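You operate a simulated robot arm through the tools that you are given. There is no shell and no other tool. Be economical: measure what you need, move in short steps, check, and stop when the job is done.

Carry out the task below with a simulated robot arm. There is one attempt and no reset: what you move stays moved.

## Task
Sort the three spoons into the top drawer's bays and shut it.
Fine: each spoon lies in the bay of its handle's colour; the fork stays where it is.

Only the result counts: the job must be done as asked and must still hold three seconds after the hand-in. Knocking over, shifting, dropping, spilling or breaking anything else fails it.

## Robot
A 6-joint arm with a two-finger parallel gripper, fixed in place. Base frame: the origin is at the foot of the arm, x ahead of it, y to its left, z up. Readings come in mm, degrees, newtons and seconds.
With the tool pointing down near the work surface it reaches from about 580 to 940 mm from the base axis. Its first joint turns from -149.0 to 149.0 degrees. Payload 3.43 kg.
Tool frame: the origin (TCP) lies between the finger pads and is the grasp point; the fingertips stand 34 mm ahead of it; z points along the fingers, y is the line along which they close. The gripper opens to 128 mm. The fingers are 24 mm wide and 12 mm thick; the gripper's body (48 by 130 mm) begins 96 mm behind the TCP.
Orientation is that of the tool frame in the base frame, as a unit quaternion [w, x, y, z]. With the fingers straight down and closing along the base's y, the tool's x points along the base's -x, its y along +y and its z along -z.

## Interface
- The arm moves only by the tool arm_command. Its argument "targets" is a list of rows, each a list of 3 entries, a list of its own where there are three numbers: the gripper command, from -1 (shut) to 1 (fully open), values between in proportion, then the shift along the tool's x, y, z in mm, then the turn, a rotation vector about the tool's x, y, z in degrees. In form: [[grip, [x, y, z], [rx, ry, rz]], ...]. A call has 1 to 12 rows; each row is the pose to reach, as a shift and turn from the pose commanded when the call began, along the tool's axes at that moment. Each row takes 0.2 s and may step no farther than 50 mm and 8.6 degrees from the row before; otherwise, or with a gripper value out of range, the whole call is refused. Where a pose cannot be reached the arm comes as near as it can. A force on the tool above 40 N (or 10 N above the force at the start of the call, whichever is more), or a blocked arm, ends the call early, and 0.2 s more pass. Each finger travels about 108 mm/s and halts on what it meets, pressing with about 43 N; the grip force reading is that of the motor and also rises with nothing between the fingers. The clock runs only during rows and for 0.2 s after the last one: add rows that repeat a pose to give the fingers time. The reply holds the time, the measured pose of the TCP, the force on the tool along the base axes, the opening and the grip force, in the units named above and with some noise, with the torque about the TCP (base axes, N m) and any sound that the robot's microphone picked up, and new pictures: "views" is both (left out), scene, wrist or none.
- Cameras (640 x 400 px; columns grow to the right, rows downward): "scene" is fixed at [50.7, 650.7, 1452.6]; the picture's right is [0.08, -1.00, 0.00], its down [-0.77, -0.06, -0.64] and it looks along [0.64, 0.05, -0.77] (base axes); focal length 236 px, centre (320, 200). "wrist" rides on the gripper at [76, -11, -160] in the tool frame; the picture's right is [0.15, 0.99, 0.00], its down [-0.88, 0.13, -0.46] and it looks along [-0.45, 0.07, 0.89] (tool axes); focal length 234 px, centre (320, 200). There is no depth. A picture from a camera that has moved, and an enlarged one, comes with that camera's place and axes in the base frame and with its lens.
- raise_lower(by): slides the trunk up (or, below 0, down) by that many mm; the arm rides with it, the base frame stays. It gives what a move gives, with no picture.
- zoom(camera, box): a new picture of the part [left, top, right, bottom] of that camera's present view, enlarged. No time passes.
- close_job(): hands the job in; it is judged then, once.

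Work in short steps. Places have to be worked out from the pictures, the camera data and where the tool is seen: move nearer, look again, correct. Check each grasp and each placing, and mend what went wrong. You have 120 turns and 200 pictures in all, those below and enlarged ones among them. Open the gripper and draw the arm clear of the work before you hand the job in, unless the task says otherwise; then end with one line.

The tools are called as name(argument=value, ...) on one line, values as JSON. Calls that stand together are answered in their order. arm_command: Moves the arm, as the interface text tells. Its arguments: {"type":"object","properties":{"targets":{"type":"array"},"views":{"type":"string","enum":["both","scene","wrist","none"]}},"required":["targets"]} The other tools are called the same way: raise_lower (by) slides the trunk up or down; zoom (camera, box) takes an enlarged picture of a part of a camera's view; close_job () hands the job in.

At the start:

```text
time_s: 0.0
tcp_pos: [678.9, 484.7, 1170.3]
ee_rot: [0.021, 0.005, 1.0, 0.013]
ft_force: [86.4, 65.3, -178.9]
ft_torque: [-6.44, -1.88, -3.82]
opening: 128.2
finger_force: 0.0
trunk travel left (down, up): [-600.0, 110.0]
```

scene: 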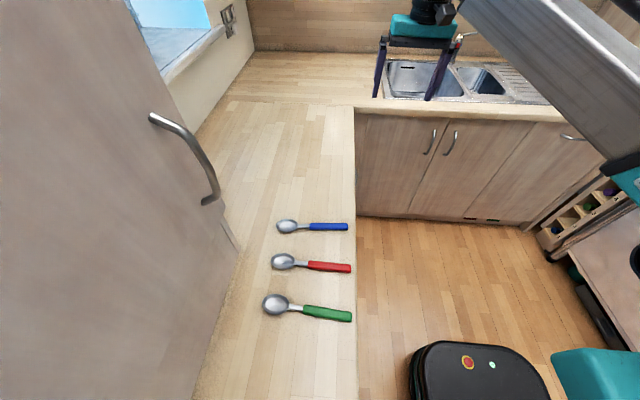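
wrist: 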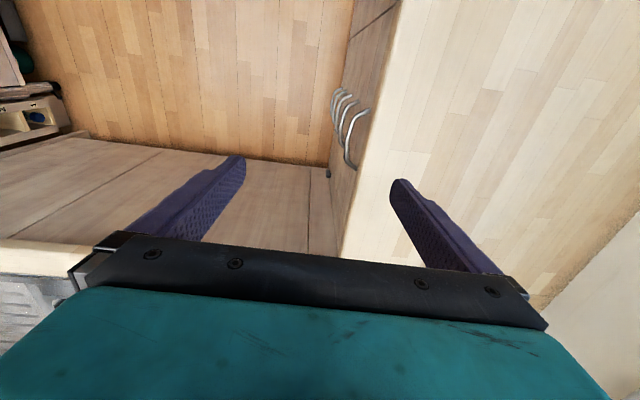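

The wrist view shows a stack of drawer handles under the counter edge. I enlarge both views to locate the handles and the spoons.

zoom(camera="wrist", box=[270, 20, 430, 220])

zoom(camera="scene", box=[240, 200, 400, 340])

```text
2.00 times, centred on (350, 120) of wrist
camera zoom: at [596.2, 470.5, 1326.4], right [-0.14, 0.99, 0.02], down [0.86, 0.11, 0.5], along [0.49, 0.08, -0.87], focal length 468 px, centre (260, 360)
```

zoom: 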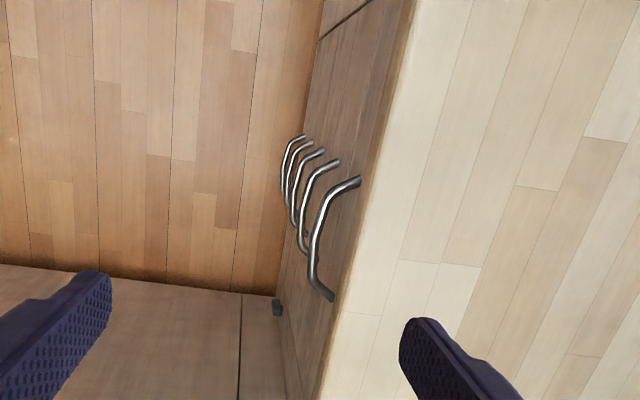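

```text
2.86 times, centred on (320, 270) of scene
camera zoom: at [50.7, 650.7, 1452.6], right [0.08, -1.0, 0.0], down [-0.77, -0.06, -0.64], along [0.64, 0.05, -0.77], focal length 673 px, centre (320, 0)
```

zoom: 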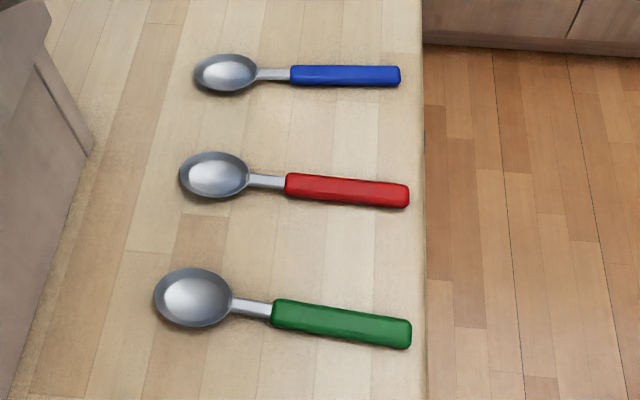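

The counter top comes out at about z 895 with its front edge at y≈581. The top drawer's handle is a bar along x, around (725, 555, 815). I level the tool and come closer above the handle with a narrower opening.

arm_command(targets=[[0.5, [-9, 6, 43], [0.4, 0.6, -0.1]], [0.0, [-19, 13, 86], [0.8, 1.2, -0.3]], [-0.2, [-28, 20, 130], [1.2, 1.8, -0.4]], [-0.2, [-37, 26, 172], [1.5, 2.4, -0.5]], [-0.2, [-37, 26, 172], [1.5, 2.4, -0.5]]], views="both")

```text
time_s: 1.2
tcp_pos: [723.6, 514.2, 998.4]
ee_rot: [0.001, 0.0, 1.0, -0.001]
ft_force: [-0.2, 0.6, 0.9]
ft_torque: [0.0, 0.01, -0.01]
opening: 51.1
finger_force: 0.0
trunk travel left (down, up): [-600.0, 110.0]
camera wrist: at [648.3, 503.4, 1157.4], right [-0.15, 0.99, 0.0], down [0.88, 0.13, 0.46], along [0.45, 0.06, -0.89], focal length 234 px, centre (320, 200)
```

scene: 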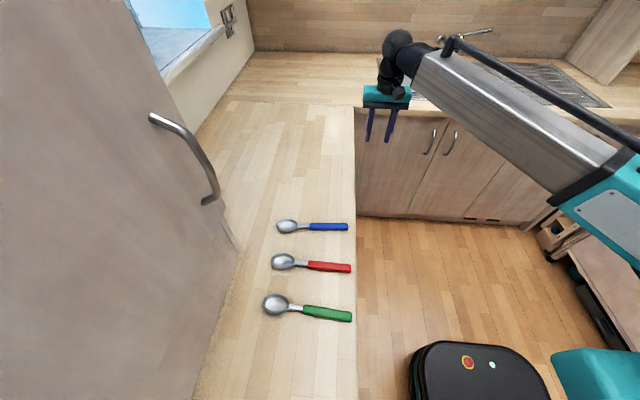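
wrist: 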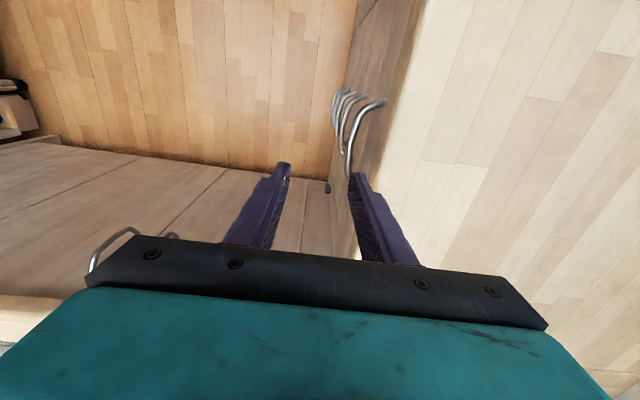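

I enlarge the wrist view to triangulate the handle from this new height.

zoom(camera="wrist", box=[300, 60, 420, 200])

```text
2.86 times, centred on (360, 130) of wrist
camera zoom: at [648.3, 503.4, 1157.4], right [-0.15, 0.99, 0.0], down [0.88, 0.13, 0.46], along [0.45, 0.06, -0.89], focal length 669 px, centre (206, 400)
```

zoom: 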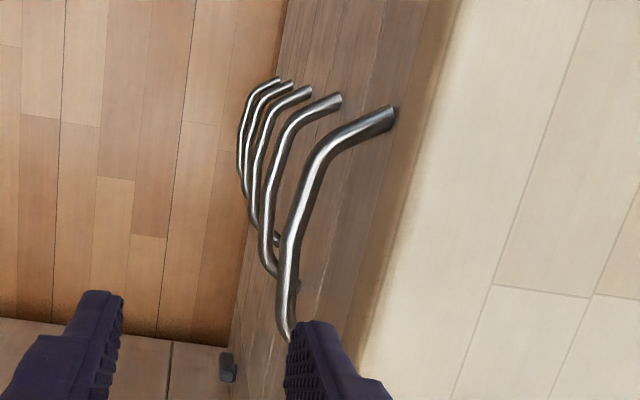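

Handle bar centre is about (725, 557, 815), and the front counter edge is at y≈584. I shift so the right finger's slot is y 566–578, behind the bar, with the tip just above the counter, and look.

arm_command(targets=[[-0.2, [0, 13, 25], [0, 0, 0]], [-0.2, [0, 26, 50], [0, 0, 0]], [-0.2, [0, 26, 65], [0, 0, 0]], [-0.2, [0, 26, 65], [0, 0, 0]]], views="wrist")

zoom(camera="wrist", box=[280, 60, 440, 240])

```text
time_s: 2.2
tcp_pos: [722.0, 540.4, 938.4]
ee_rot: [0.0, 0.0, 1.0, 0.0]
ft_force: [0.2, 0.9, 0.7]
ft_torque: [-0.01, -0.01, 0.01]
opening: 51.5
finger_force: 0.1
trunk travel left (down, up): [-600.0, 110.0]
camera wrist: at [647.4, 530.6, 1097.0], right [-0.15, 0.99, 0.0], down [0.88, 0.13, 0.46], along [0.45, 0.06, -0.89], focal length 234 px, centre (320, 200)
```

wrist: 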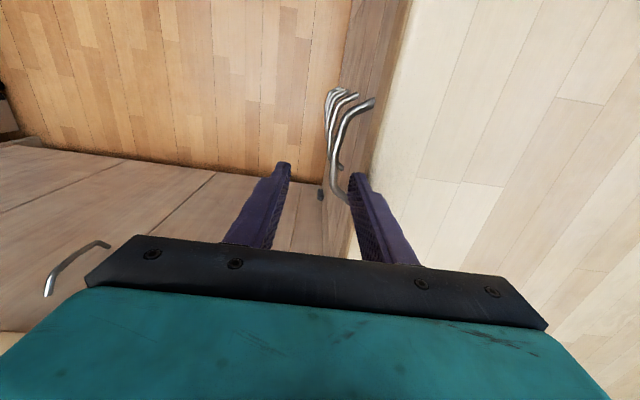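

```text
2.22 times, centred on (360, 150) of wrist
camera zoom: at [647.4, 530.6, 1097.0], right [-0.15, 0.99, 0.0], down [0.88, 0.13, 0.46], along [0.45, 0.06, -0.89], focal length 520 px, centre (231, 311)
```

zoom: 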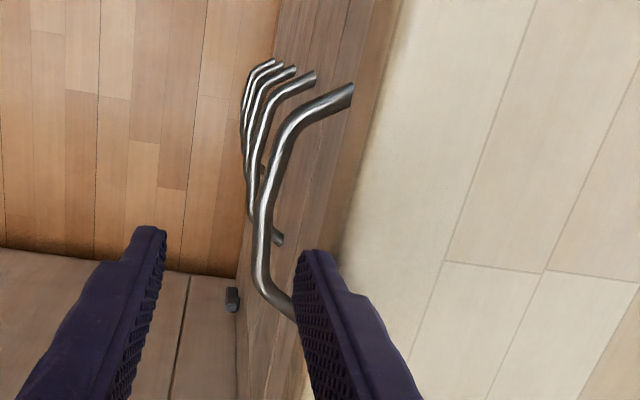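

The bar's middle reads y≈558–560 and the counter edge y≈584. I shift 2 mm further and descend slowly, with the finger passing between them.

arm_command(targets=[[-0.2, [0, 2.5, 0], [0, 0, 0]], [-0.2, [0, 2.5, 20], [0, 0, 0]], [-0.2, [0, 2.5, 40], [0, 0, 0]], [-0.2, [0, 2.5, 60], [0, 0, 0]], [-0.2, [0, 2.5, 72], [0, 0, 0]]], views="wrist")

zoom(camera="wrist", box=[280, 60, 440, 240])

```text
time_s: 3.1
tcp_pos: [721.0, 543.1, 899.7]
ee_rot: [0.004, 0.0, 1.0, 0.004]
ft_force: [-8.6, -5.3, 19.9]
ft_torque: [0.8, 0.17, 0.36]
opening: 48.0
finger_force: 0.0
trunk travel left (down, up): [-600.0, 110.0]
stopped in row 4: the force on the tool passed its limit at 53 N (the readings are from after the stop); the commanded pose is now the measured one
camera wrist: at [644.6, 530.1, 1058.1], right [-0.15, 0.99, 0.01], down [0.88, 0.13, 0.47], along [0.46, 0.07, -0.89], focal length 234 px, centre (320, 200)
```

wrist: 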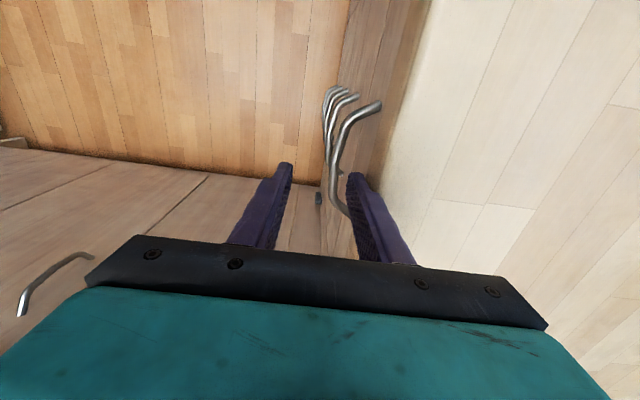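

```text
2.22 times, centred on (360, 150) of wrist
camera zoom: at [644.6, 530.1, 1058.1], right [-0.15, 0.99, 0.01], down [0.88, 0.13, 0.47], along [0.46, 0.07, -0.89], focal length 520 px, centre (231, 311)
```

zoom: 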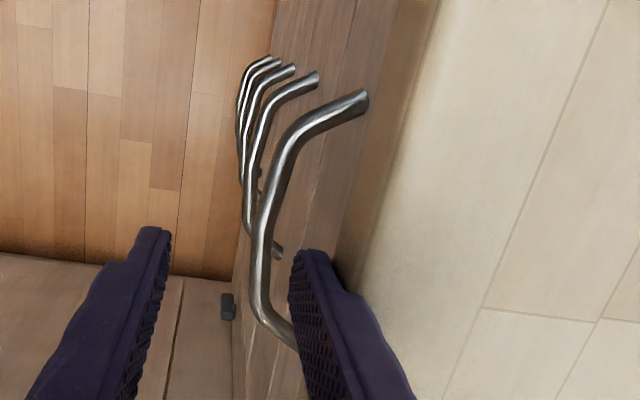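

The finger is thicker above the tip and caught the counter edge, so a straight-down approach won't fit. I back up and tilt the tool 45° so the fingers point forward and down toward the bar, clear of the overhang.

arm_command(targets=[[-0.2, [0, -5, -25], [0, 0, 0]], [-0.2, [0, -30, -40], [-8, 0, 0]], [-0.2, [0, -49, -40], [-16, 0, 0]], [-0.2, [0, -49, -30], [-24, 0, 0]], [-0.2, [0, -49, -15], [-32, 0, 0]], [-0.2, [0, -49, 0], [-40, 0, 0]], [-0.2, [0, -49, 20], [-45, 0, 0]], [-0.2, [0, -49, 20], [-45, 0, 0]]], views="both")

```text
time_s: 5.0
tcp_pos: [724.0, 496.4, 874.1]
ee_rot: [0.005, -0.001, 0.922, 0.386]
ft_force: [-0.9, -0.3, 0.2]
ft_torque: [-0.02, 0.04, 0.02]
opening: 51.2
finger_force: 0.0
trunk travel left (down, up): [-600.0, 110.0]
camera wrist: at [647.7, 374.6, 977.4], right [-0.15, 0.69, 0.7], down [0.88, -0.23, 0.42], along [0.46, 0.68, -0.57], focal length 234 px, centre (320, 200)
```

scene: 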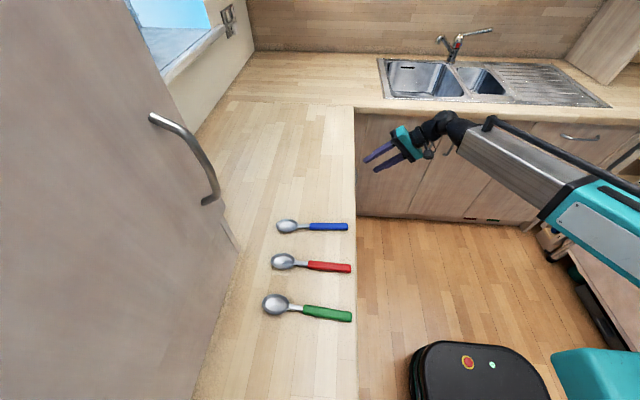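
wrist: 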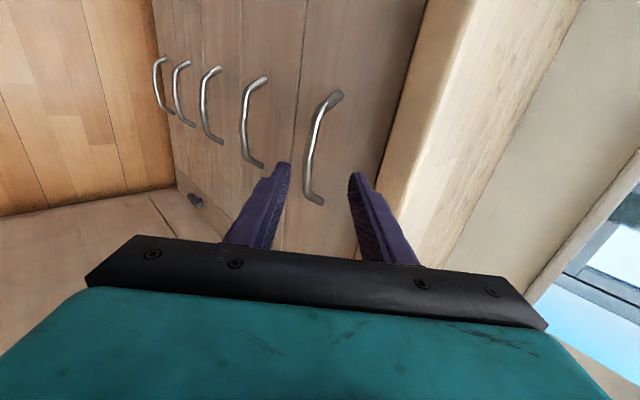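

The view is clear now. The bar sits near y 560, z 800, about 97 mm ahead along the tool and 7 mm low. I advance halfway and look again.

arm_command(targets=[[-0.2, [-4, -4, 20], [0, 0, 0]], [-0.2, [-7, -7, 45], [0, 0, 0]], [-0.2, [-7, -7, 45], [0, 0, 0]]], views="wrist")

zoom(camera="wrist", box=[220, 60, 420, 260])

```text
time_s: 5.8
tcp_pos: [730.5, 523.0, 838.5]
ee_rot: [0.003, 0.0, 0.923, 0.386]
ft_force: [0.0, 0.6, -0.1]
ft_torque: [0.01, -0.05, -0.04]
opening: 51.4
finger_force: 0.0
trunk travel left (down, up): [-600.0, 110.0]
camera wrist: at [654.8, 401.5, 941.4], right [-0.15, 0.7, 0.7], down [0.88, -0.23, 0.42], along [0.46, 0.68, -0.57], focal length 234 px, centre (320, 200)
```

wrist: 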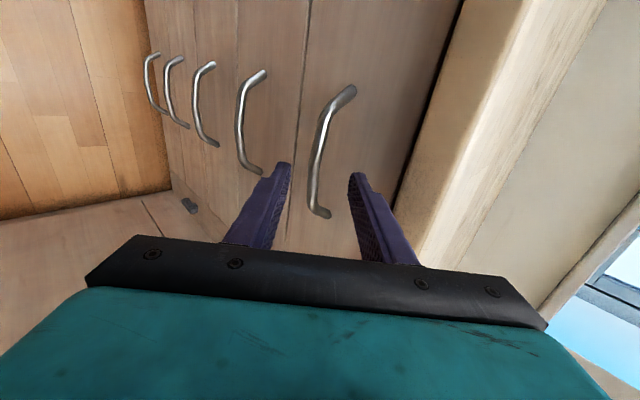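

```text
2.00 times, centred on (320, 160) of wrist
camera zoom: at [654.8, 401.5, 941.4], right [-0.15, 0.7, 0.7], down [0.88, -0.23, 0.42], along [0.46, 0.68, -0.57], focal length 468 px, centre (320, 280)
```

zoom: 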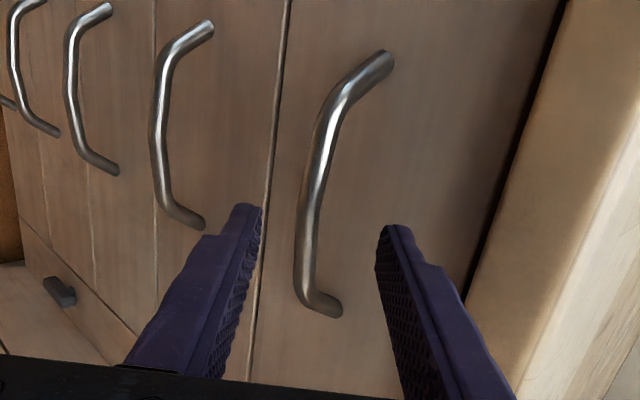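

The bar is centred between the fingers, about 55 mm from the TCP. I narrow the opening to about 28 mm, advance so the tips pass the bar by about 12 mm, then close on it.

arm_command(targets=[[-0.56, [0, -3, 0], [0, 0, 0]], [-0.56, [0, -3, 12], [0, 0, 0]], [-0.56, [0, -3, 24], [0, 0, 0]], [-0.56, [0, -3, 33], [0, 0, 0]], [-0.56, [0, -3, 33], [0, 0, 0]], [-1, [0, -3, 33], [0, 0, 0]], [-1, [0, -3, 33], [0, 0, 0]]], views="wrist")

```text
time_s: 7.3
tcp_pos: [730.5, 542.5, 811.2]
ee_rot: [0.004, -0.001, 0.923, 0.384]
ft_force: [-4.0, -8.9, -7.9]
ft_torque: [-0.31, -0.57, -0.29]
opening: 12.6
finger_force: 45.2
trunk travel left (down, up): [-600.0, 110.0]
camera wrist: at [654.9, 420.5, 915.3], right [-0.15, 0.7, 0.7], down [0.88, -0.23, 0.42], along [0.46, 0.68, -0.58], focal length 234 px, centre (320, 200)
```

wrist: 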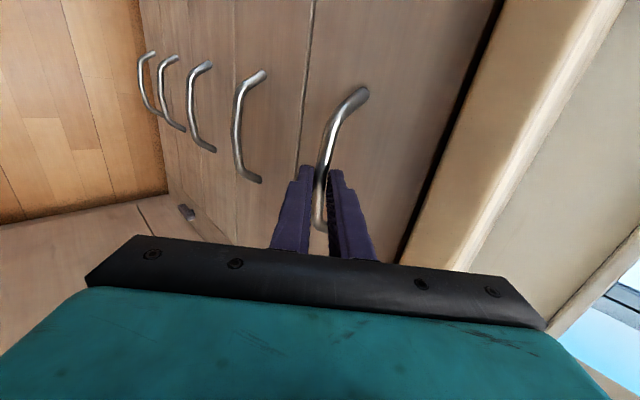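

The bar is gripped (12.6 mm, 45 N). I pull the drawer straight along −y, a short way first.

arm_command(targets=[[-1, [0, -10.6, -10.6], [0, 0, 0]], [-1, [0, -21.2, -21.2], [0, 0, 0]], [-1, [0, -31.8, -31.8], [0, 0, 0]], [-1, [0, -42.4, -42.4], [0, 0, 0]]], views="wrist")

```text
time_s: 8.3
tcp_pos: [731.3, 481.6, 812.3]
ee_rot: [0.003, 0.0, 0.923, 0.385]
ft_force: [-0.5, -1.5, -8.9]
ft_torque: [-0.3, 0.72, 0.96]
opening: 12.5
finger_force: 44.8
trunk travel left (down, up): [-600.0, 110.0]
camera wrist: at [655.0, 360.7, 915.2], right [-0.15, 0.7, 0.7], down [0.88, -0.23, 0.42], along [0.46, 0.68, -0.58], focal length 234 px, centre (320, 200)
```

wrist: 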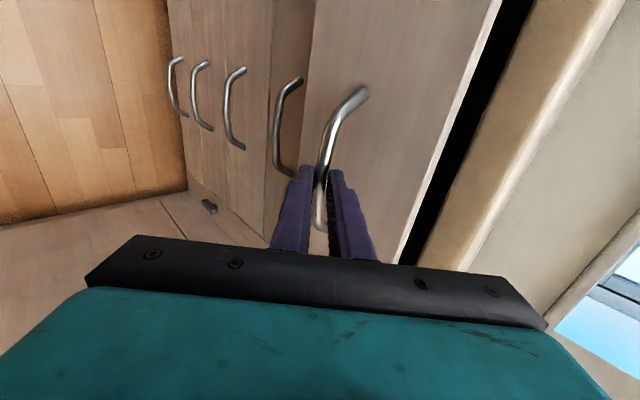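

The drawer is moving freely with the grip holding. I keep pulling.

arm_command(targets=[[-1, [0, -17.7, -17.7], [0, 0, 0]], [-1, [0, -35.3, -35.3], [0, 0, 0]], [-1, [0, -53, -53], [0, 0, 0]], [-1, [0, -70.7, -70.7], [0, 0, 0]], [-1, [0, -88.4, -88.4], [0, 0, 0]], [-1, [0, -106, -106], [0, 0, 0]], [-1, [0, -123.7, -123.7], [0, 0, 0]]], views="both")

```text
time_s: 9.9
tcp_pos: [729.9, 307.3, 812.6]
ee_rot: [0.005, -0.001, 0.923, 0.385]
ft_force: [-3.4, -1.9, -8.7]
ft_torque: [-0.27, -0.82, -0.73]
opening: 12.7
finger_force: 44.6
trunk travel left (down, up): [-600.0, 110.0]
camera wrist: at [654.7, 185.3, 915.3], right [-0.15, 0.7, 0.7], down [0.88, -0.23, 0.42], along [0.46, 0.68, -0.58], focal length 234 px, centre (320, 200)
```

scene: 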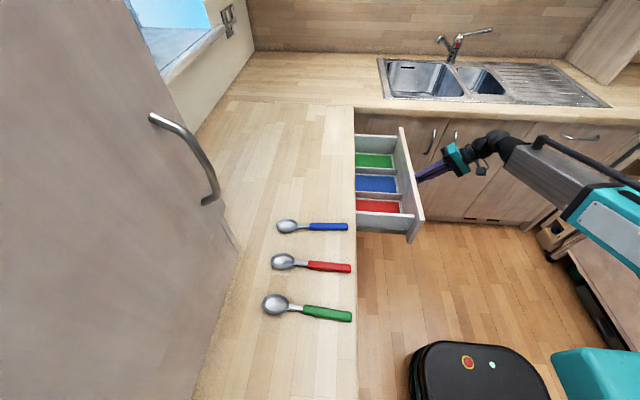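
wrist: 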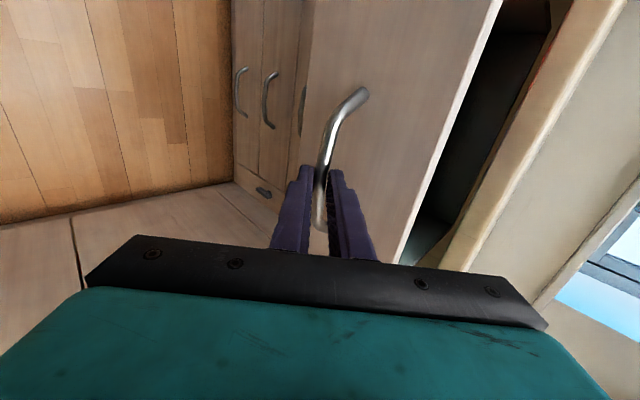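

The drawer shows green, blue and red bays. I enlarge to see the layout and whether it needs more pull.

zoom(camera="scene", box=[340, 115, 440, 255])

```text
2.86 times, centred on (390, 185) of scene
camera zoom: at [50.7, 650.7, 1452.6], right [0.08, -1.0, 0.0], down [-0.77, -0.06, -0.64], along [0.64, 0.05, -0.77], focal length 673 px, centre (120, 243)
```

zoom: 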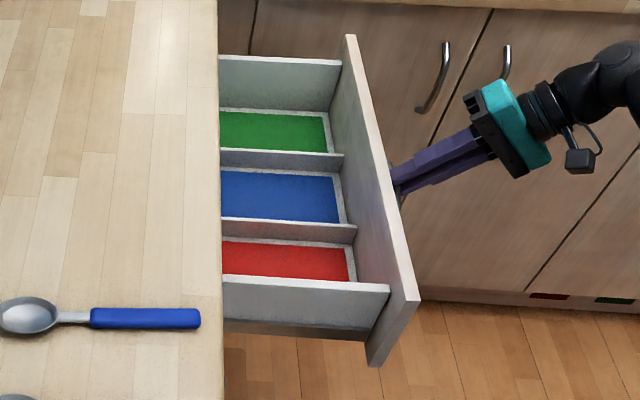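

Bays run along y and only about 200 mm is exposed, roughly a spoon's length. I pull the drawer about 90 mm further, watching the force.

arm_command(targets=[[-1, [0, -14, -14], [0, 0, 0]], [-1, [0, -28, -28], [0, 0, 0]], [-1, [0, -42, -42], [0, 0, 0]], [-1, [0, -53, -53], [0, 0, 0]], [-1, [0, -64, -64], [0, 0, 0]], [-1, [0, -64, -64], [0, 0, 0]]], views="scene")

zoom(camera="scene", box=[340, 115, 480, 255])

```text
time_s: 11.3
tcp_pos: [730.4, 219.4, 812.0]
ee_rot: [0.003, -0.001, 0.923, 0.385]
ft_force: [-12.5, -0.9, -3.4]
ft_torque: [-0.08, -0.36, -0.22]
opening: 12.5
finger_force: 45.5
trunk travel left (down, up): [-600.0, 110.0]
```

scene: 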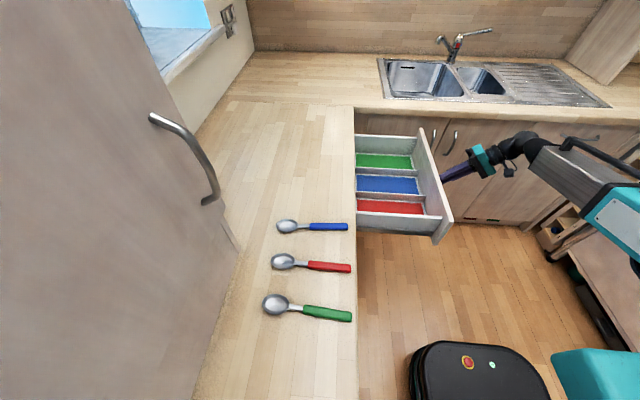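

```text
2.86 times, centred on (410, 185) of scene
camera zoom: at [50.7, 650.7, 1452.6], right [0.08, -1.0, 0.0], down [-0.77, -0.06, -0.64], along [0.64, 0.05, -0.77], focal length 673 px, centre (63, 243)
```

zoom: 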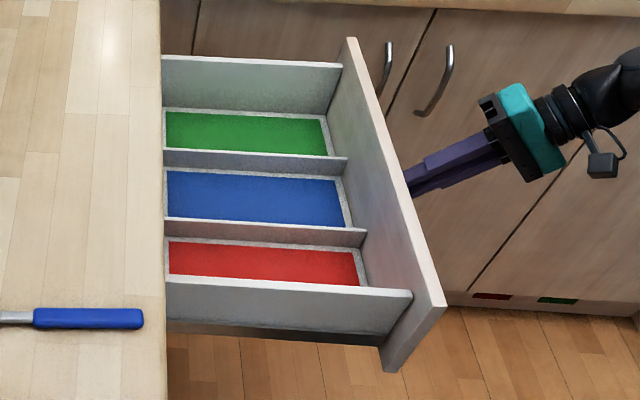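

The drawer is open about 325 mm, so the bays are well exposed. I release the bar slightly and back straight out along the tool axis.

arm_command(targets=[[-0.6, [0, 0, 0], [0, 0, 0]], [-0.6, [0, 0, 0], [0, 0, 0]], [-0.6, [0, 0, -25], [0, 0, 0]], [-0.6, [0, 0, -55], [0, 0, 0]], [-0.6, [0, 0, -90], [0, 0, 0]]], views="wrist")

```text
time_s: 12.6
tcp_pos: [730.8, 151.8, 872.9]
ee_rot: [0.004, -0.001, 0.923, 0.385]
ft_force: [-0.6, 0.1, -0.2]
ft_torque: [0.04, 0.01, 0.01]
opening: 25.6
finger_force: 0.1
trunk travel left (down, up): [-600.0, 110.0]
camera wrist: at [655.0, 30.5, 975.6], right [-0.15, 0.7, 0.7], down [0.88, -0.23, 0.42], along [0.46, 0.68, -0.57], focal length 234 px, centre (320, 200)
```

wrist: 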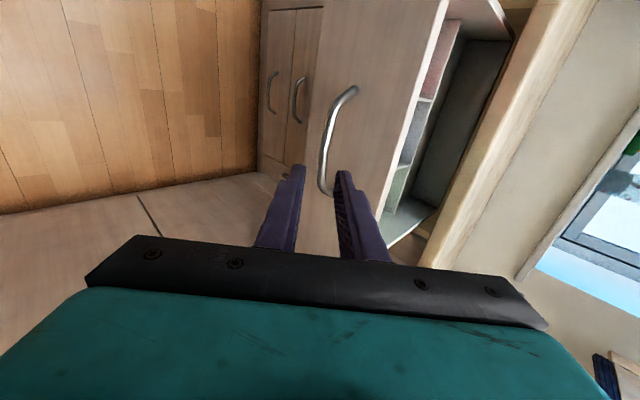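

Clear of the handle. I raise, level the tool, and move above the near side of the drawer to look into it and over the spoons.

arm_command(targets=[[-0.2, [0, 35, -35], [0, 0, 0]], [-0.2, [0, 71, -70], [0, 0, 0]], [-0.2, [0, 106, -106], [0, 0, 0]], [-0.2, [22, 142, -83], [7.5, 0, 0]], [-0.2, [44, 178, -61], [15, 0, 0]], [-0.2, [65, 214, -38], [22.5, 0, 0]], [-0.2, [87, 250, -15], [30, 0, 0]], [-0.2, [109, 286, 7], [37.5, 0, 0]], [-0.2, [131, 322, 30], [45.2, 0, 0]], [-0.2, [131, 322, 30], [45.2, 0, 0]]], views="both")

```text
refused: row 2 steps farther than a row can; nothing moved
```

arm_command(targets=[[-0.2, [0, 34, -34], [0, 0, 0]], [-0.2, [0, 68, -68], [0, 0, 0]], [-0.2, [0, 102, -102], [0, 0, 0]], [-0.2, [22, 138, -82], [7.5, 0, 0]], [-0.2, [44, 174, -62], [15, 0, 0]], [-0.2, [65, 210, -40], [22.5, 0, 0]], [-0.2, [87, 246, -18], [30, 0, 0]], [-0.2, [109, 282, 4], [37.5, 0, 0]], [-0.2, [131, 318, 26], [45.2, 0, 0]], [-0.2, [131, 318, 26], [45.2, 0, 0]]], views="both")

```text
time_s: 14.8
tcp_pos: [600.1, 398.2, 1082.2]
ee_rot: [0.004, 0.001, 1.0, 0.0]
ft_force: [-0.2, 0.1, -0.2]
ft_torque: [-0.02, 0.01, -0.01]
opening: 51.4
finger_force: 0.0
trunk travel left (down, up): [-600.0, 110.0]
camera wrist: at [524.2, 386.3, 1239.8], right [-0.14, 0.99, 0.0], down [0.88, 0.13, 0.46], along [0.46, 0.07, -0.89], focal length 234 px, centre (320, 200)
```

scene: 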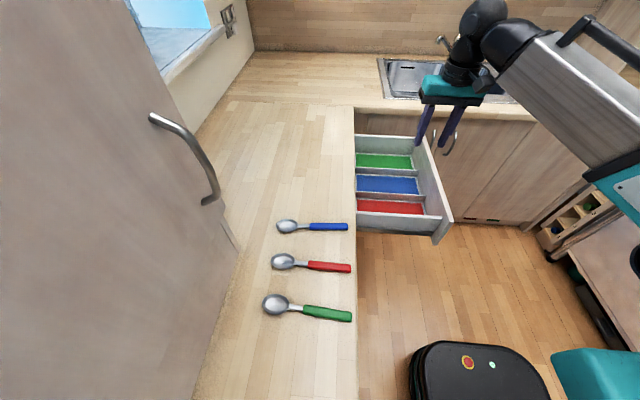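
wrist: 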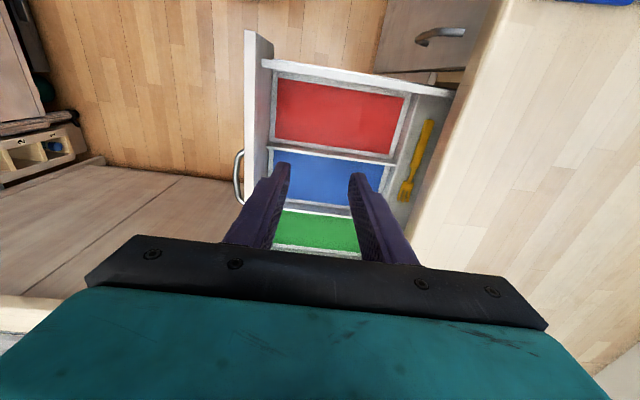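

The fork lies in its own compartment at the back of the drawer. I enlarge to measure the bays.

zoom(camera="wrist", box=[220, 20, 480, 270])

```text
1.60 times, centred on (350, 145) of wrist
camera zoom: at [524.2, 386.3, 1239.8], right [-0.14, 0.99, 0.0], down [0.88, 0.13, 0.46], along [0.46, 0.07, -0.89], focal length 375 px, centre (272, 288)
```

zoom: 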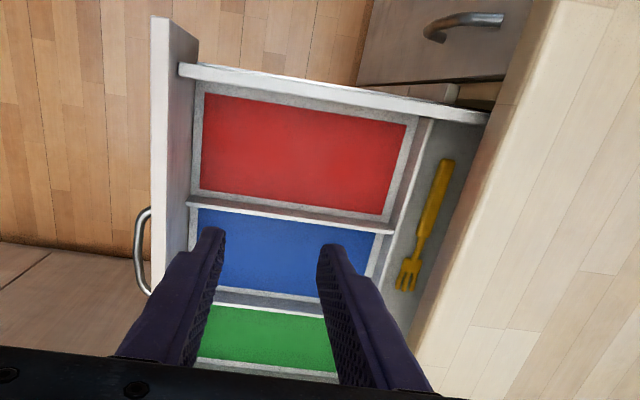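

From two views: bay floor z≈751, red bay x≈535–648, y≈308–553, side tops z≈841, with blue and green bays following at about 135 mm pitch. Next I move above the blue spoon's handle, turning the tool 90° so it closes along x.

arm_command(targets=[[-0.2, [17, 24, 5], [0, 0, -8.2]], [-0.2, [33, 48, 10], [0, 0, -16.4]], [-0.2, [50, 71, 15], [0, 0, -24.6]], [-0.2, [67, 95, 20], [0, 0, -32.8]], [-0.2, [83, 119, 25], [0, 0, -41]], [-0.2, [100, 143, 30], [0, 0, -49.2]], [-0.2, [116, 167, 35], [0, 0, -57.4]], [-0.2, [133, 190, 40], [0, 0, -65.6]], [-0.2, [150, 214, 46], [0, 0, -73.8]], [-0.2, [166, 238, 53], [0, 0, -82]], [-0.2, [183, 260, 60], [0, 0, -90]], [-0.2, [183, 260, 60], [0, 0, -90]]], views="both")

```text
time_s: 17.4
tcp_pos: [415.4, 656.7, 1022.3]
ee_rot: [-0.005, 0.708, -0.706, 0.002]
ft_force: [-0.1, -0.3, 0.9]
ft_torque: [-0.01, 0.01, 0.01]
opening: 51.1
finger_force: 0.0
trunk travel left (down, up): [-600.0, 110.0]
camera wrist: at [425.9, 579.9, 1181.0], right [-0.99, -0.15, -0.01], down [-0.13, 0.88, 0.46], along [-0.06, 0.45, -0.89], focal length 234 px, centre (320, 200)
```

scene: 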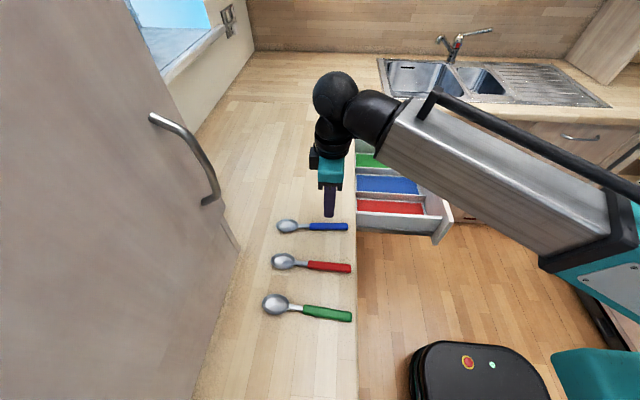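
wrist: 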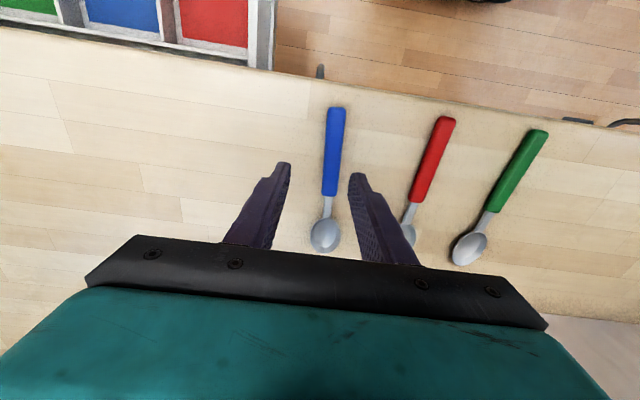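

Cross-checking scene and wrist views puts the handle tops at z≈919, with the blue handle running from (406, 603) to (397, 704), about 5° off y. I align over it and descend to just above.

arm_command(targets=[[-0.3, [-1, 7, 25], [0, 0, -2.5]], [-0.3, [-3, 14, 50], [0, 0, -5]], [-0.3, [-3, 14, 65], [0, 0, -5]], [-0.3, [-3, 14, 65], [0, 0, -5]]], views="both")

zoom(camera="wrist", box=[220, 60, 440, 260])

zoom(camera="scene", box=[260, 150, 380, 250])

```text
time_s: 18.4
tcp_pos: [402.4, 658.7, 954.7]
ee_rot: [-0.004, 0.737, -0.676, 0.002]
ft_force: [0.2, -0.4, 0.6]
ft_torque: [-0.03, 0.01, -0.03]
opening: 45.0
finger_force: 0.1
trunk travel left (down, up): [-600.0, 110.0]
camera wrist: at [419.9, 585.0, 1114.1], right [-0.97, -0.23, -0.01], down [-0.21, 0.86, 0.46], along [-0.1, 0.45, -0.89], focal length 234 px, centre (320, 200)
```

scene: 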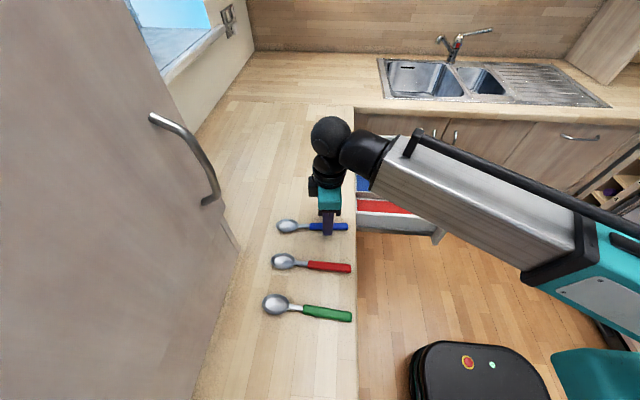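
wrist: 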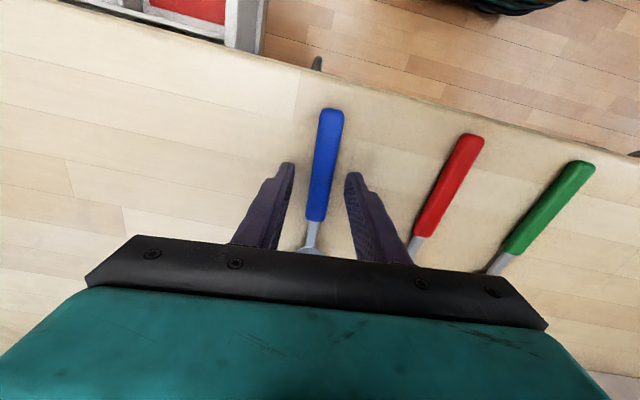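

```text
2.00 times, centred on (330, 160) of wrist
camera zoom: at [419.9, 585.0, 1114.1], right [-0.97, -0.23, -0.01], down [-0.21, 0.86, 0.46], along [-0.1, 0.45, -0.89], focal length 468 px, centre (300, 280)
```

zoom: 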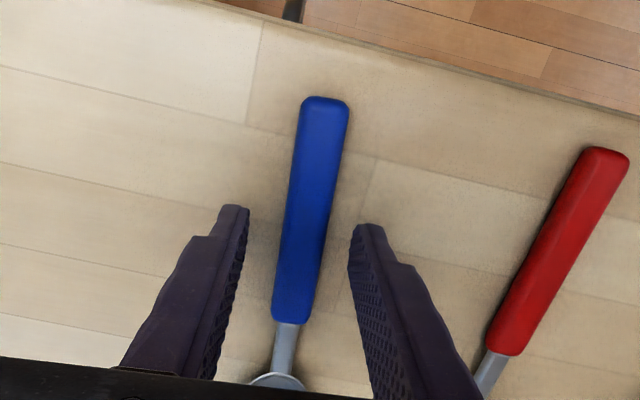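

```text
4.00 times, centred on (320, 200) of scene
camera zoom: at [50.7, 650.7, 1452.6], right [0.08, -1.0, 0.0], down [-0.77, -0.06, -0.64], along [0.64, 0.05, -0.77], focal length 942 px, centre (320, 200)
```

zoom: 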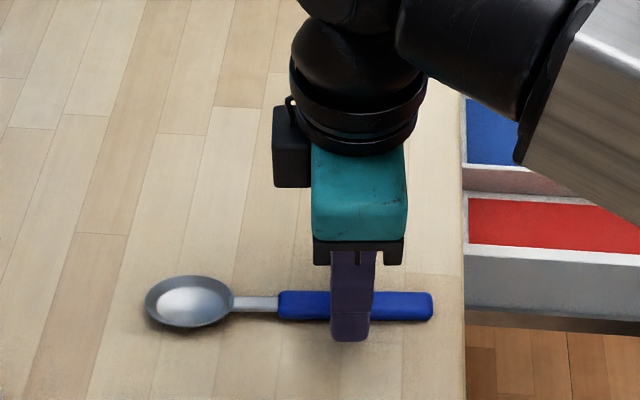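

The tool is centred and aligned on the handle. I descend in small steps, 11 mm in all, with the force guard on.

arm_command(targets=[[-0.3, [0, 0, 4], [0, 0, 0]], [-0.3, [0, 0, 8], [0, 0, 0]], [-0.3, [0, 0, 11], [0, 0, 0]], [-0.3, [0, 0, 11], [0, 0, 0]]], views="none")

zoom(camera="scene", box=[300, 200, 380, 250])

```text
time_s: 19.4
tcp_pos: [402.5, 658.8, 944.5]
ee_rot: [-0.004, 0.737, -0.676, 0.002]
ft_force: [0.6, 2.2, 9.6]
ft_torque: [-0.08, 0.27, -0.05]
opening: 44.4
finger_force: 0.1
trunk travel left (down, up): [-600.0, 110.0]
```

```text
8.00 times, centred on (340, 225) of scene
camera zoom: at [50.7, 650.7, 1452.6], right [0.08, -1.0, 0.0], down [-0.77, -0.06, -0.64], along [0.64, 0.05, -0.77], focal length 1885 px, centre (160, 0)
```

zoom: 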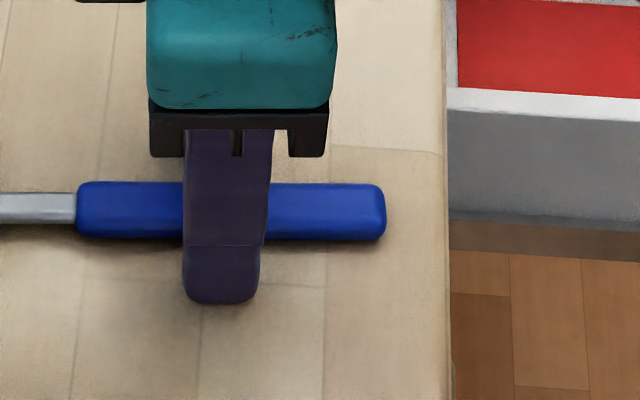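

Fingertips touch the counter lightly at TCP z 944.5, so the counter is at z≈910. I lift 1.5 mm and close on the handle.

arm_command(targets=[[-0.3, [0, 0, -1.5], [0, 0, 0]], [-0.7, [0, 0, -1.5], [0, 0, 0]], [-1, [0, 0, -1.5], [0, 0, 0]], [-1, [0, 0, -1.5], [0, 0, 0]], [-1, [0, 0, -1.5], [0, 0, 0]]], views="none")

```text
time_s: 20.6
tcp_pos: [401.6, 659.6, 945.8]
ee_rot: [-0.004, 0.736, -0.677, 0.002]
ft_force: [-0.2, 0.9, -1.0]
ft_torque: [0.01, -0.01, 0.0]
opening: 18.8
finger_force: 43.0
trunk travel left (down, up): [-600.0, 110.0]
```

Gripped at 18.8 mm. I lift 110 mm and check.

arm_command(targets=[[-1, [0, 0, -25], [0, 0, 0]], [-1, [0, 0, -60], [0, 0, 0]], [-1, [0, 0, -105], [0, 0, 0]]], views="both")

```text
time_s: 21.4
tcp_pos: [401.3, 659.9, 1051.0]
ee_rot: [-0.004, 0.737, -0.676, 0.003]
ft_force: [0.6, 0.2, -0.6]
ft_torque: [-0.01, -0.01, -0.02]
opening: 18.5
finger_force: 42.9
trunk travel left (down, up): [-600.0, 110.0]
camera wrist: at [418.2, 585.9, 1209.9], right [-0.97, -0.23, -0.01], down [-0.21, 0.86, 0.46], along [-0.1, 0.45, -0.89], focal length 234 px, centre (320, 200)
```

scene: 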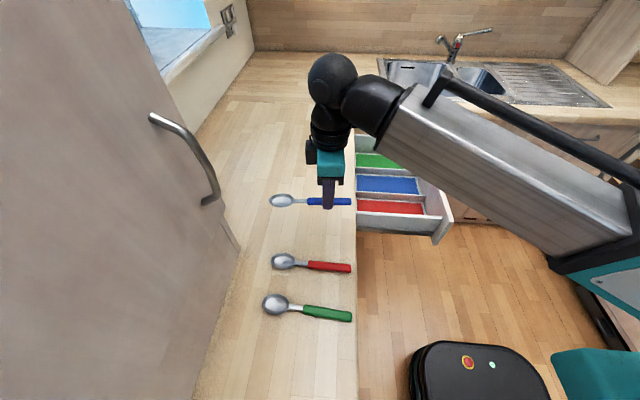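
wrist: 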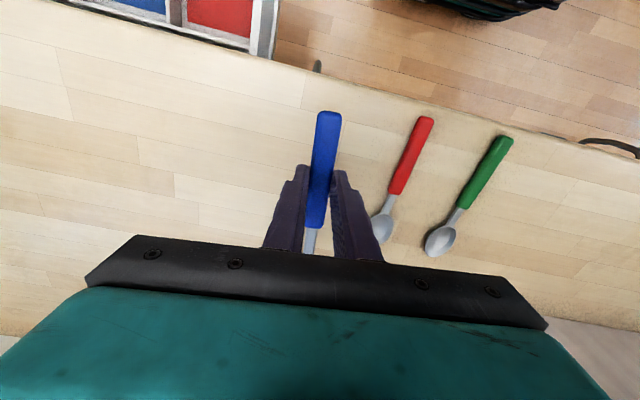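

The blue spoon is held level. I carry it at height over the blue bay, squaring it to the bay on the way.

arm_command(targets=[[-1, [29, -30, 0], [0, 0, 0]], [-1, [58, -61, 0], [0, 0, 0]], [-1, [87, -91, 0], [0, 0, 0]], [-1, [116, -122, 0], [0, 0, 0]], [-1, [145, -152, 0], [0, 0, 1]], [-1, [173, -182, 0], [0, 0, 2]], [-1, [202, -213, 0], [0, 0, 3]], [-1, [231, -243, 10], [0, 0, 4]], [-1, [260, -274, 20], [0, 0, 5.3]], [-1, [289, -304, 30], [0, 0, 5.3]], [-1, [289, -304, 30], [0, 0, 5.3]]], views="both")

zoom(camera="scene", box=[340, 80, 500, 260])

```text
time_s: 23.8
tcp_pos: [729.9, 395.1, 1023.1]
ee_rot: [0.004, -0.706, 0.708, -0.002]
ft_force: [-0.1, -0.5, -0.5]
ft_torque: [-0.01, 0.02, 0.0]
opening: 18.8
finger_force: 42.8
trunk travel left (down, up): [-600.0, 110.0]
camera wrist: at [738.9, 318.4, 1181.5], right [-0.99, -0.14, -0.01], down [-0.13, 0.88, 0.46], along [-0.06, 0.45, -0.89], focal length 234 px, centre (320, 200)
```

scene: 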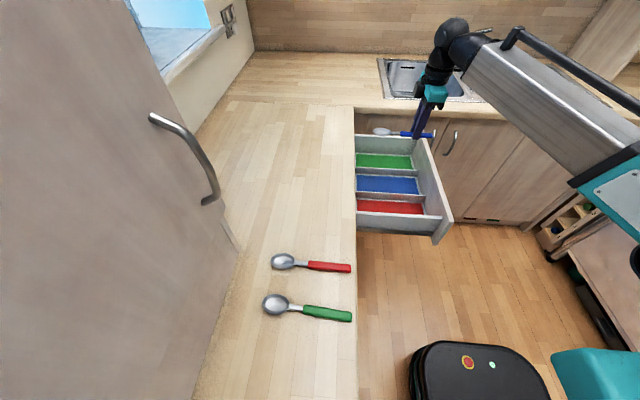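
wrist: 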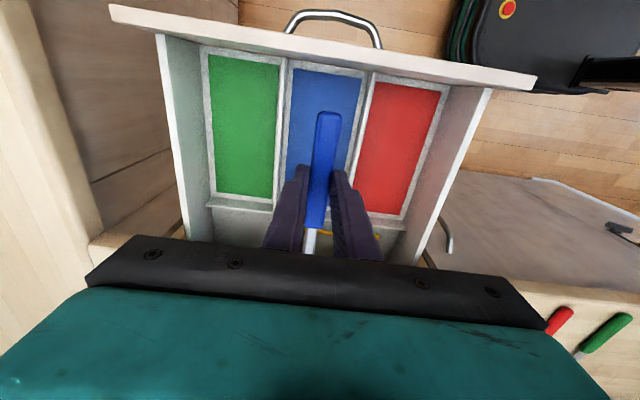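

```text
2.22 times, centred on (420, 170) of scene
camera zoom: at [50.7, 650.7, 1452.6], right [0.08, -1.0, 0.0], down [-0.77, -0.06, -0.64], along [0.64, 0.05, -0.77], focal length 524 px, centre (98, 267)
```

zoom: 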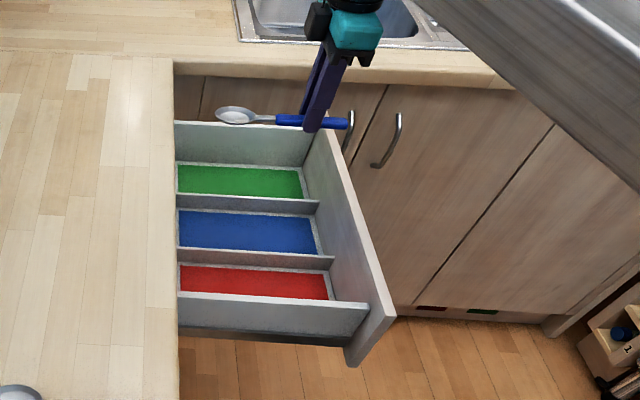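

The view down into the drawer is good. I enlarge it to fix the bay edges precisely.

zoom(camera="wrist", box=[140, 0, 500, 260])

```text
1.54 times, centred on (320, 130) of wrist
camera zoom: at [738.9, 318.4, 1181.5], right [-0.99, -0.14, -0.01], down [-0.13, 0.88, 0.46], along [-0.06, 0.45, -0.89], focal length 360 px, centre (320, 308)
```

zoom: 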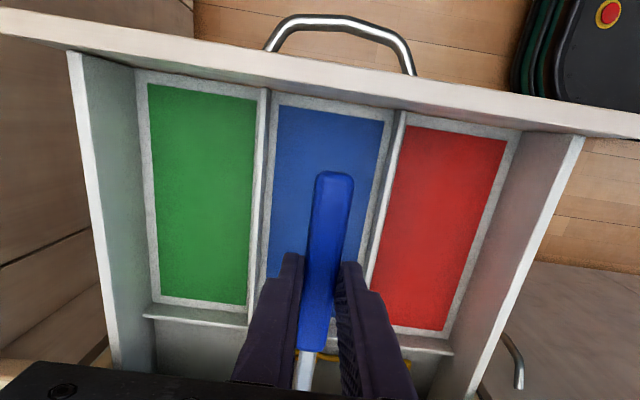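

Bay limits at floor level: red x 539–648, blue 675–788, green 810–920, all y≈308–550. The spoon is centred on the blue bay at x 730. I shift it 9 mm toward the front and lower it to about 20 mm above the floor.

arm_command(targets=[[-1, [9, 0, 30], [0, 0, 0]], [-1, [9, 0, 75], [0, 0, 0]], [-1, [9, 0, 120], [0, 0, 0]], [-1, [9, 0, 165], [0, 0, 0]], [-1, [9, 0, 200], [0, 0, 0]], [-1, [9, 0, 212], [0, 0, 0]], [-1, [9, 0, 212], [0, 0, 0]]], views="both")

```text
time_s: 25.4
tcp_pos: [733.9, 388.4, 808.6]
ee_rot: [0.005, -0.705, 0.709, -0.002]
ft_force: [-0.1, 0.4, -0.8]
ft_torque: [0.02, -0.01, -0.03]
opening: 19.0
finger_force: 42.9
trunk travel left (down, up): [-600.0, 110.0]
camera wrist: at [744.3, 312.0, 968.4], right [-0.99, -0.14, -0.01], down [-0.13, 0.88, 0.46], along [-0.06, 0.45, -0.89], focal length 234 px, centre (320, 200)
```

scene: 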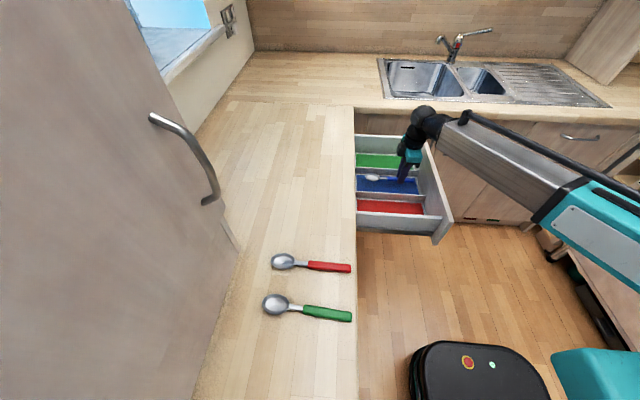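
wrist: 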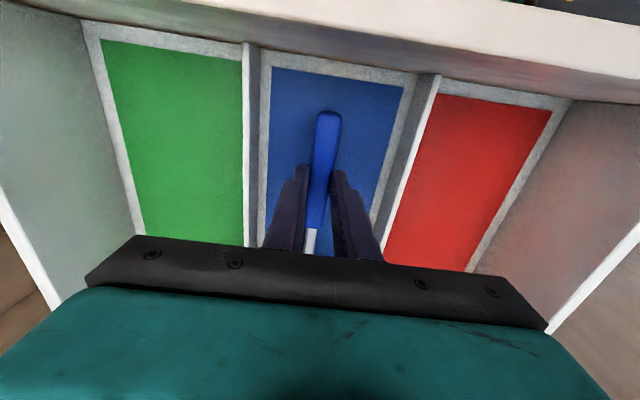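

The spoon is inside the blue bay. I lower it slowly toward the floor with the force guard on.

arm_command(targets=[[-1, [0, 0, 6], [0, 0, 0]], [-1, [0, 0, 11], [0, 0, 0]], [-1, [0, 0, 15], [0, 0, 0]], [-1, [0, 0, 18], [0, 0, 0]], [-1, [0, 0, 18], [0, 0, 0]]], views="none")

zoom(camera="scene", box=[345, 120, 455, 230])

```text
time_s: 26.6
tcp_pos: [731.0, 387.7, 792.3]
ee_rot: [0.004, -0.704, 0.71, -0.002]
ft_force: [0.0, 0.1, -0.2]
ft_torque: [-0.01, 0.02, -0.01]
opening: 18.9
finger_force: 43.2
trunk travel left (down, up): [-600.0, 110.0]
```

```text
3.64 times, centred on (400, 175) of scene
camera zoom: at [50.7, 650.7, 1452.6], right [0.08, -1.0, 0.0], down [-0.77, -0.06, -0.64], along [0.64, 0.05, -0.77], focal length 857 px, centre (29, 291)
```

zoom: 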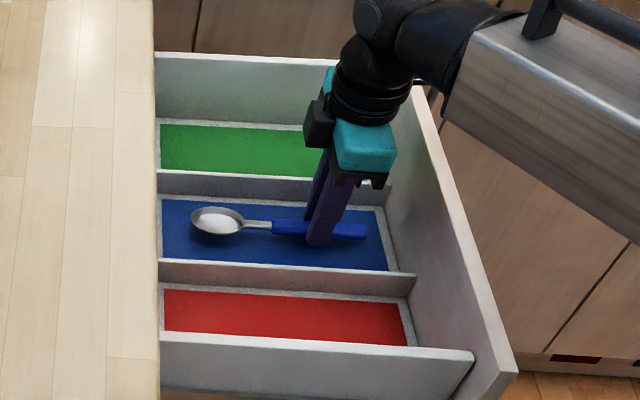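

No contact yet, and the spoon hovers just above the pad. I continue in 2 mm steps.

arm_command(targets=[[-1, [0, 0, 2], [0, 0, 0]], [-1, [0, 0, 4], [0, 0, 0]], [-1, [0, 0, 6], [0, 0, 0]], [-1, [0, 0, 6], [0, 0, 0]]], views="none")

```text
time_s: 27.6
tcp_pos: [731.5, 388.8, 786.5]
ee_rot: [0.004, -0.705, 0.709, -0.002]
ft_force: [-0.3, 0.3, -1.1]
ft_torque: [0.0, 0.03, -0.01]
opening: 18.6
finger_force: 43.3
trunk travel left (down, up): [-600.0, 110.0]
```

arm_command(targets=[[-1, [0, 0, 2], [0, 0, 0]], [-1, [0, 0, 4], [0, 0, 0]], [-1, [0, 0, 4], [0, 0, 0]]], views="none")

zoom(camera="scene", box=[355, 160, 425, 205])

```text
time_s: 28.4
tcp_pos: [731.5, 388.2, 780.6]
ee_rot: [0.005, -0.704, 0.71, -0.002]
ft_force: [0.5, 0.2, -0.1]
ft_torque: [-0.01, 0.01, 0.02]
opening: 18.9
finger_force: 42.7
trunk travel left (down, up): [-600.0, 110.0]
```

```text
8.89 times, centred on (390, 182) of scene
camera zoom: at [50.7, 650.7, 1452.6], right [0.08, -1.0, 0.0], down [-0.77, -0.06, -0.64], along [0.64, 0.05, -0.77], focal length 2094 px, centre (-302, 356)
```

zoom: 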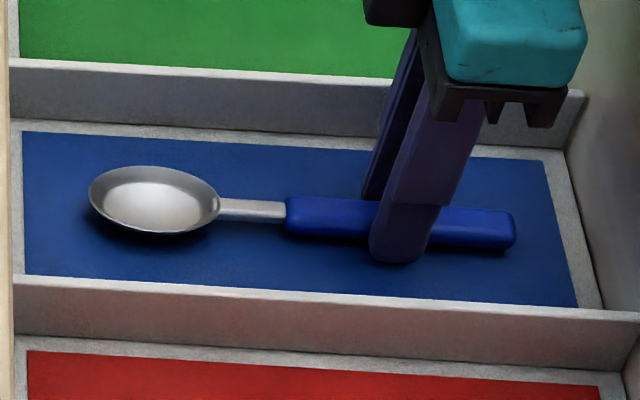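

The shadow shows a small remaining gap, so I keep lowering in 2 mm steps.

arm_command(targets=[[-1, [0, 0, 2], [0, 0, 0]], [-1, [0, 0, 4], [0, 0, 0]], [-1, [0, 0, 6], [0, 0, 0]], [-1, [0, 0, 6], [0, 0, 0]]], views="none")

zoom(camera="scene", box=[355, 160, 425, 205])

```text
time_s: 29.4
tcp_pos: [731.3, 389.4, 778.1]
ee_rot: [0.005, -0.704, 0.71, -0.002]
ft_force: [0.9, 1.0, 8.5]
ft_torque: [0.0, -0.02, -0.06]
opening: 18.6
finger_force: 42.9
trunk travel left (down, up): [-600.0, 110.0]
```

```text
8.89 times, centred on (390, 182) of scene
camera zoom: at [50.7, 650.7, 1452.6], right [0.08, -1.0, 0.0], down [-0.77, -0.06, -0.64], along [0.64, 0.05, -0.77], focal length 2094 px, centre (-302, 356)
```

zoom: 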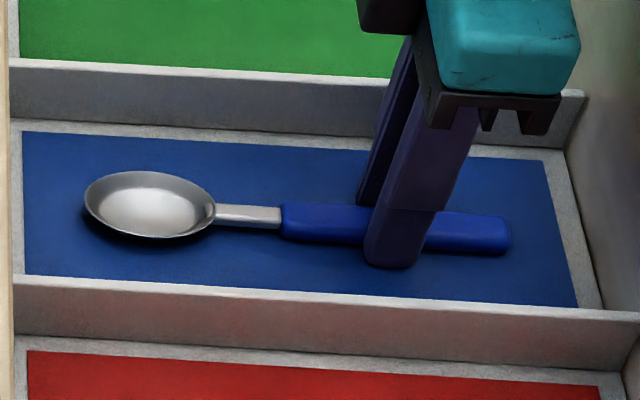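

It touched down at TCP z 778 (8.5 N). I open gently and lift straight up.

arm_command(targets=[[-0.5, [0, 0, -1], [0, 0, 0]], [-0.3, [0, 0, -1], [0, 0, 0]], [-0.3, [0, 0, -1], [0, 0, 0]], [-0.3, [0, 0, -30], [0, 0, 0]], [-0.3, [0, 0, -75], [0, 0, 0]], [-0.3, [0, 0, -120], [0, 0, 0]], [-0.3, [0, 0, -165], [0, 0, 0]], [-0.3, [0, 0, -210], [0, 0, 0]], [-0.3, [0, 0, -250], [0, 0, 0]]], views="wrist")

```text
time_s: 31.4
tcp_pos: [727.7, 388.6, 1027.5]
ee_rot: [0.004, -0.705, 0.71, -0.002]
ft_force: [-0.7, -0.1, 0.3]
ft_torque: [-0.02, -0.04, -0.01]
opening: 44.8
finger_force: 0.1
trunk travel left (down, up): [-600.0, 110.0]
camera wrist: at [737.9, 312.3, 1185.8], right [-0.99, -0.14, -0.01], down [-0.13, 0.88, 0.46], along [-0.06, 0.45, -0.89], focal length 234 px, centre (320, 200)
```

wrist: 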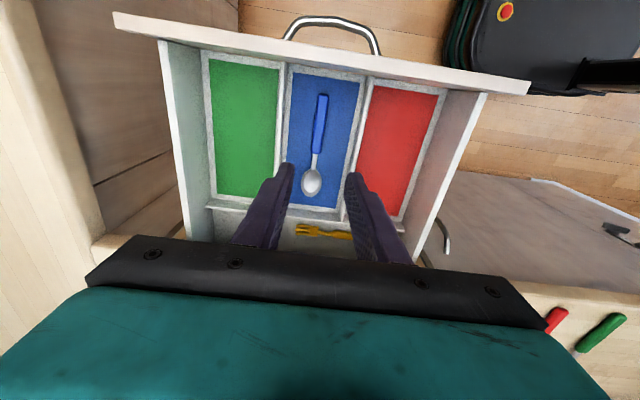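

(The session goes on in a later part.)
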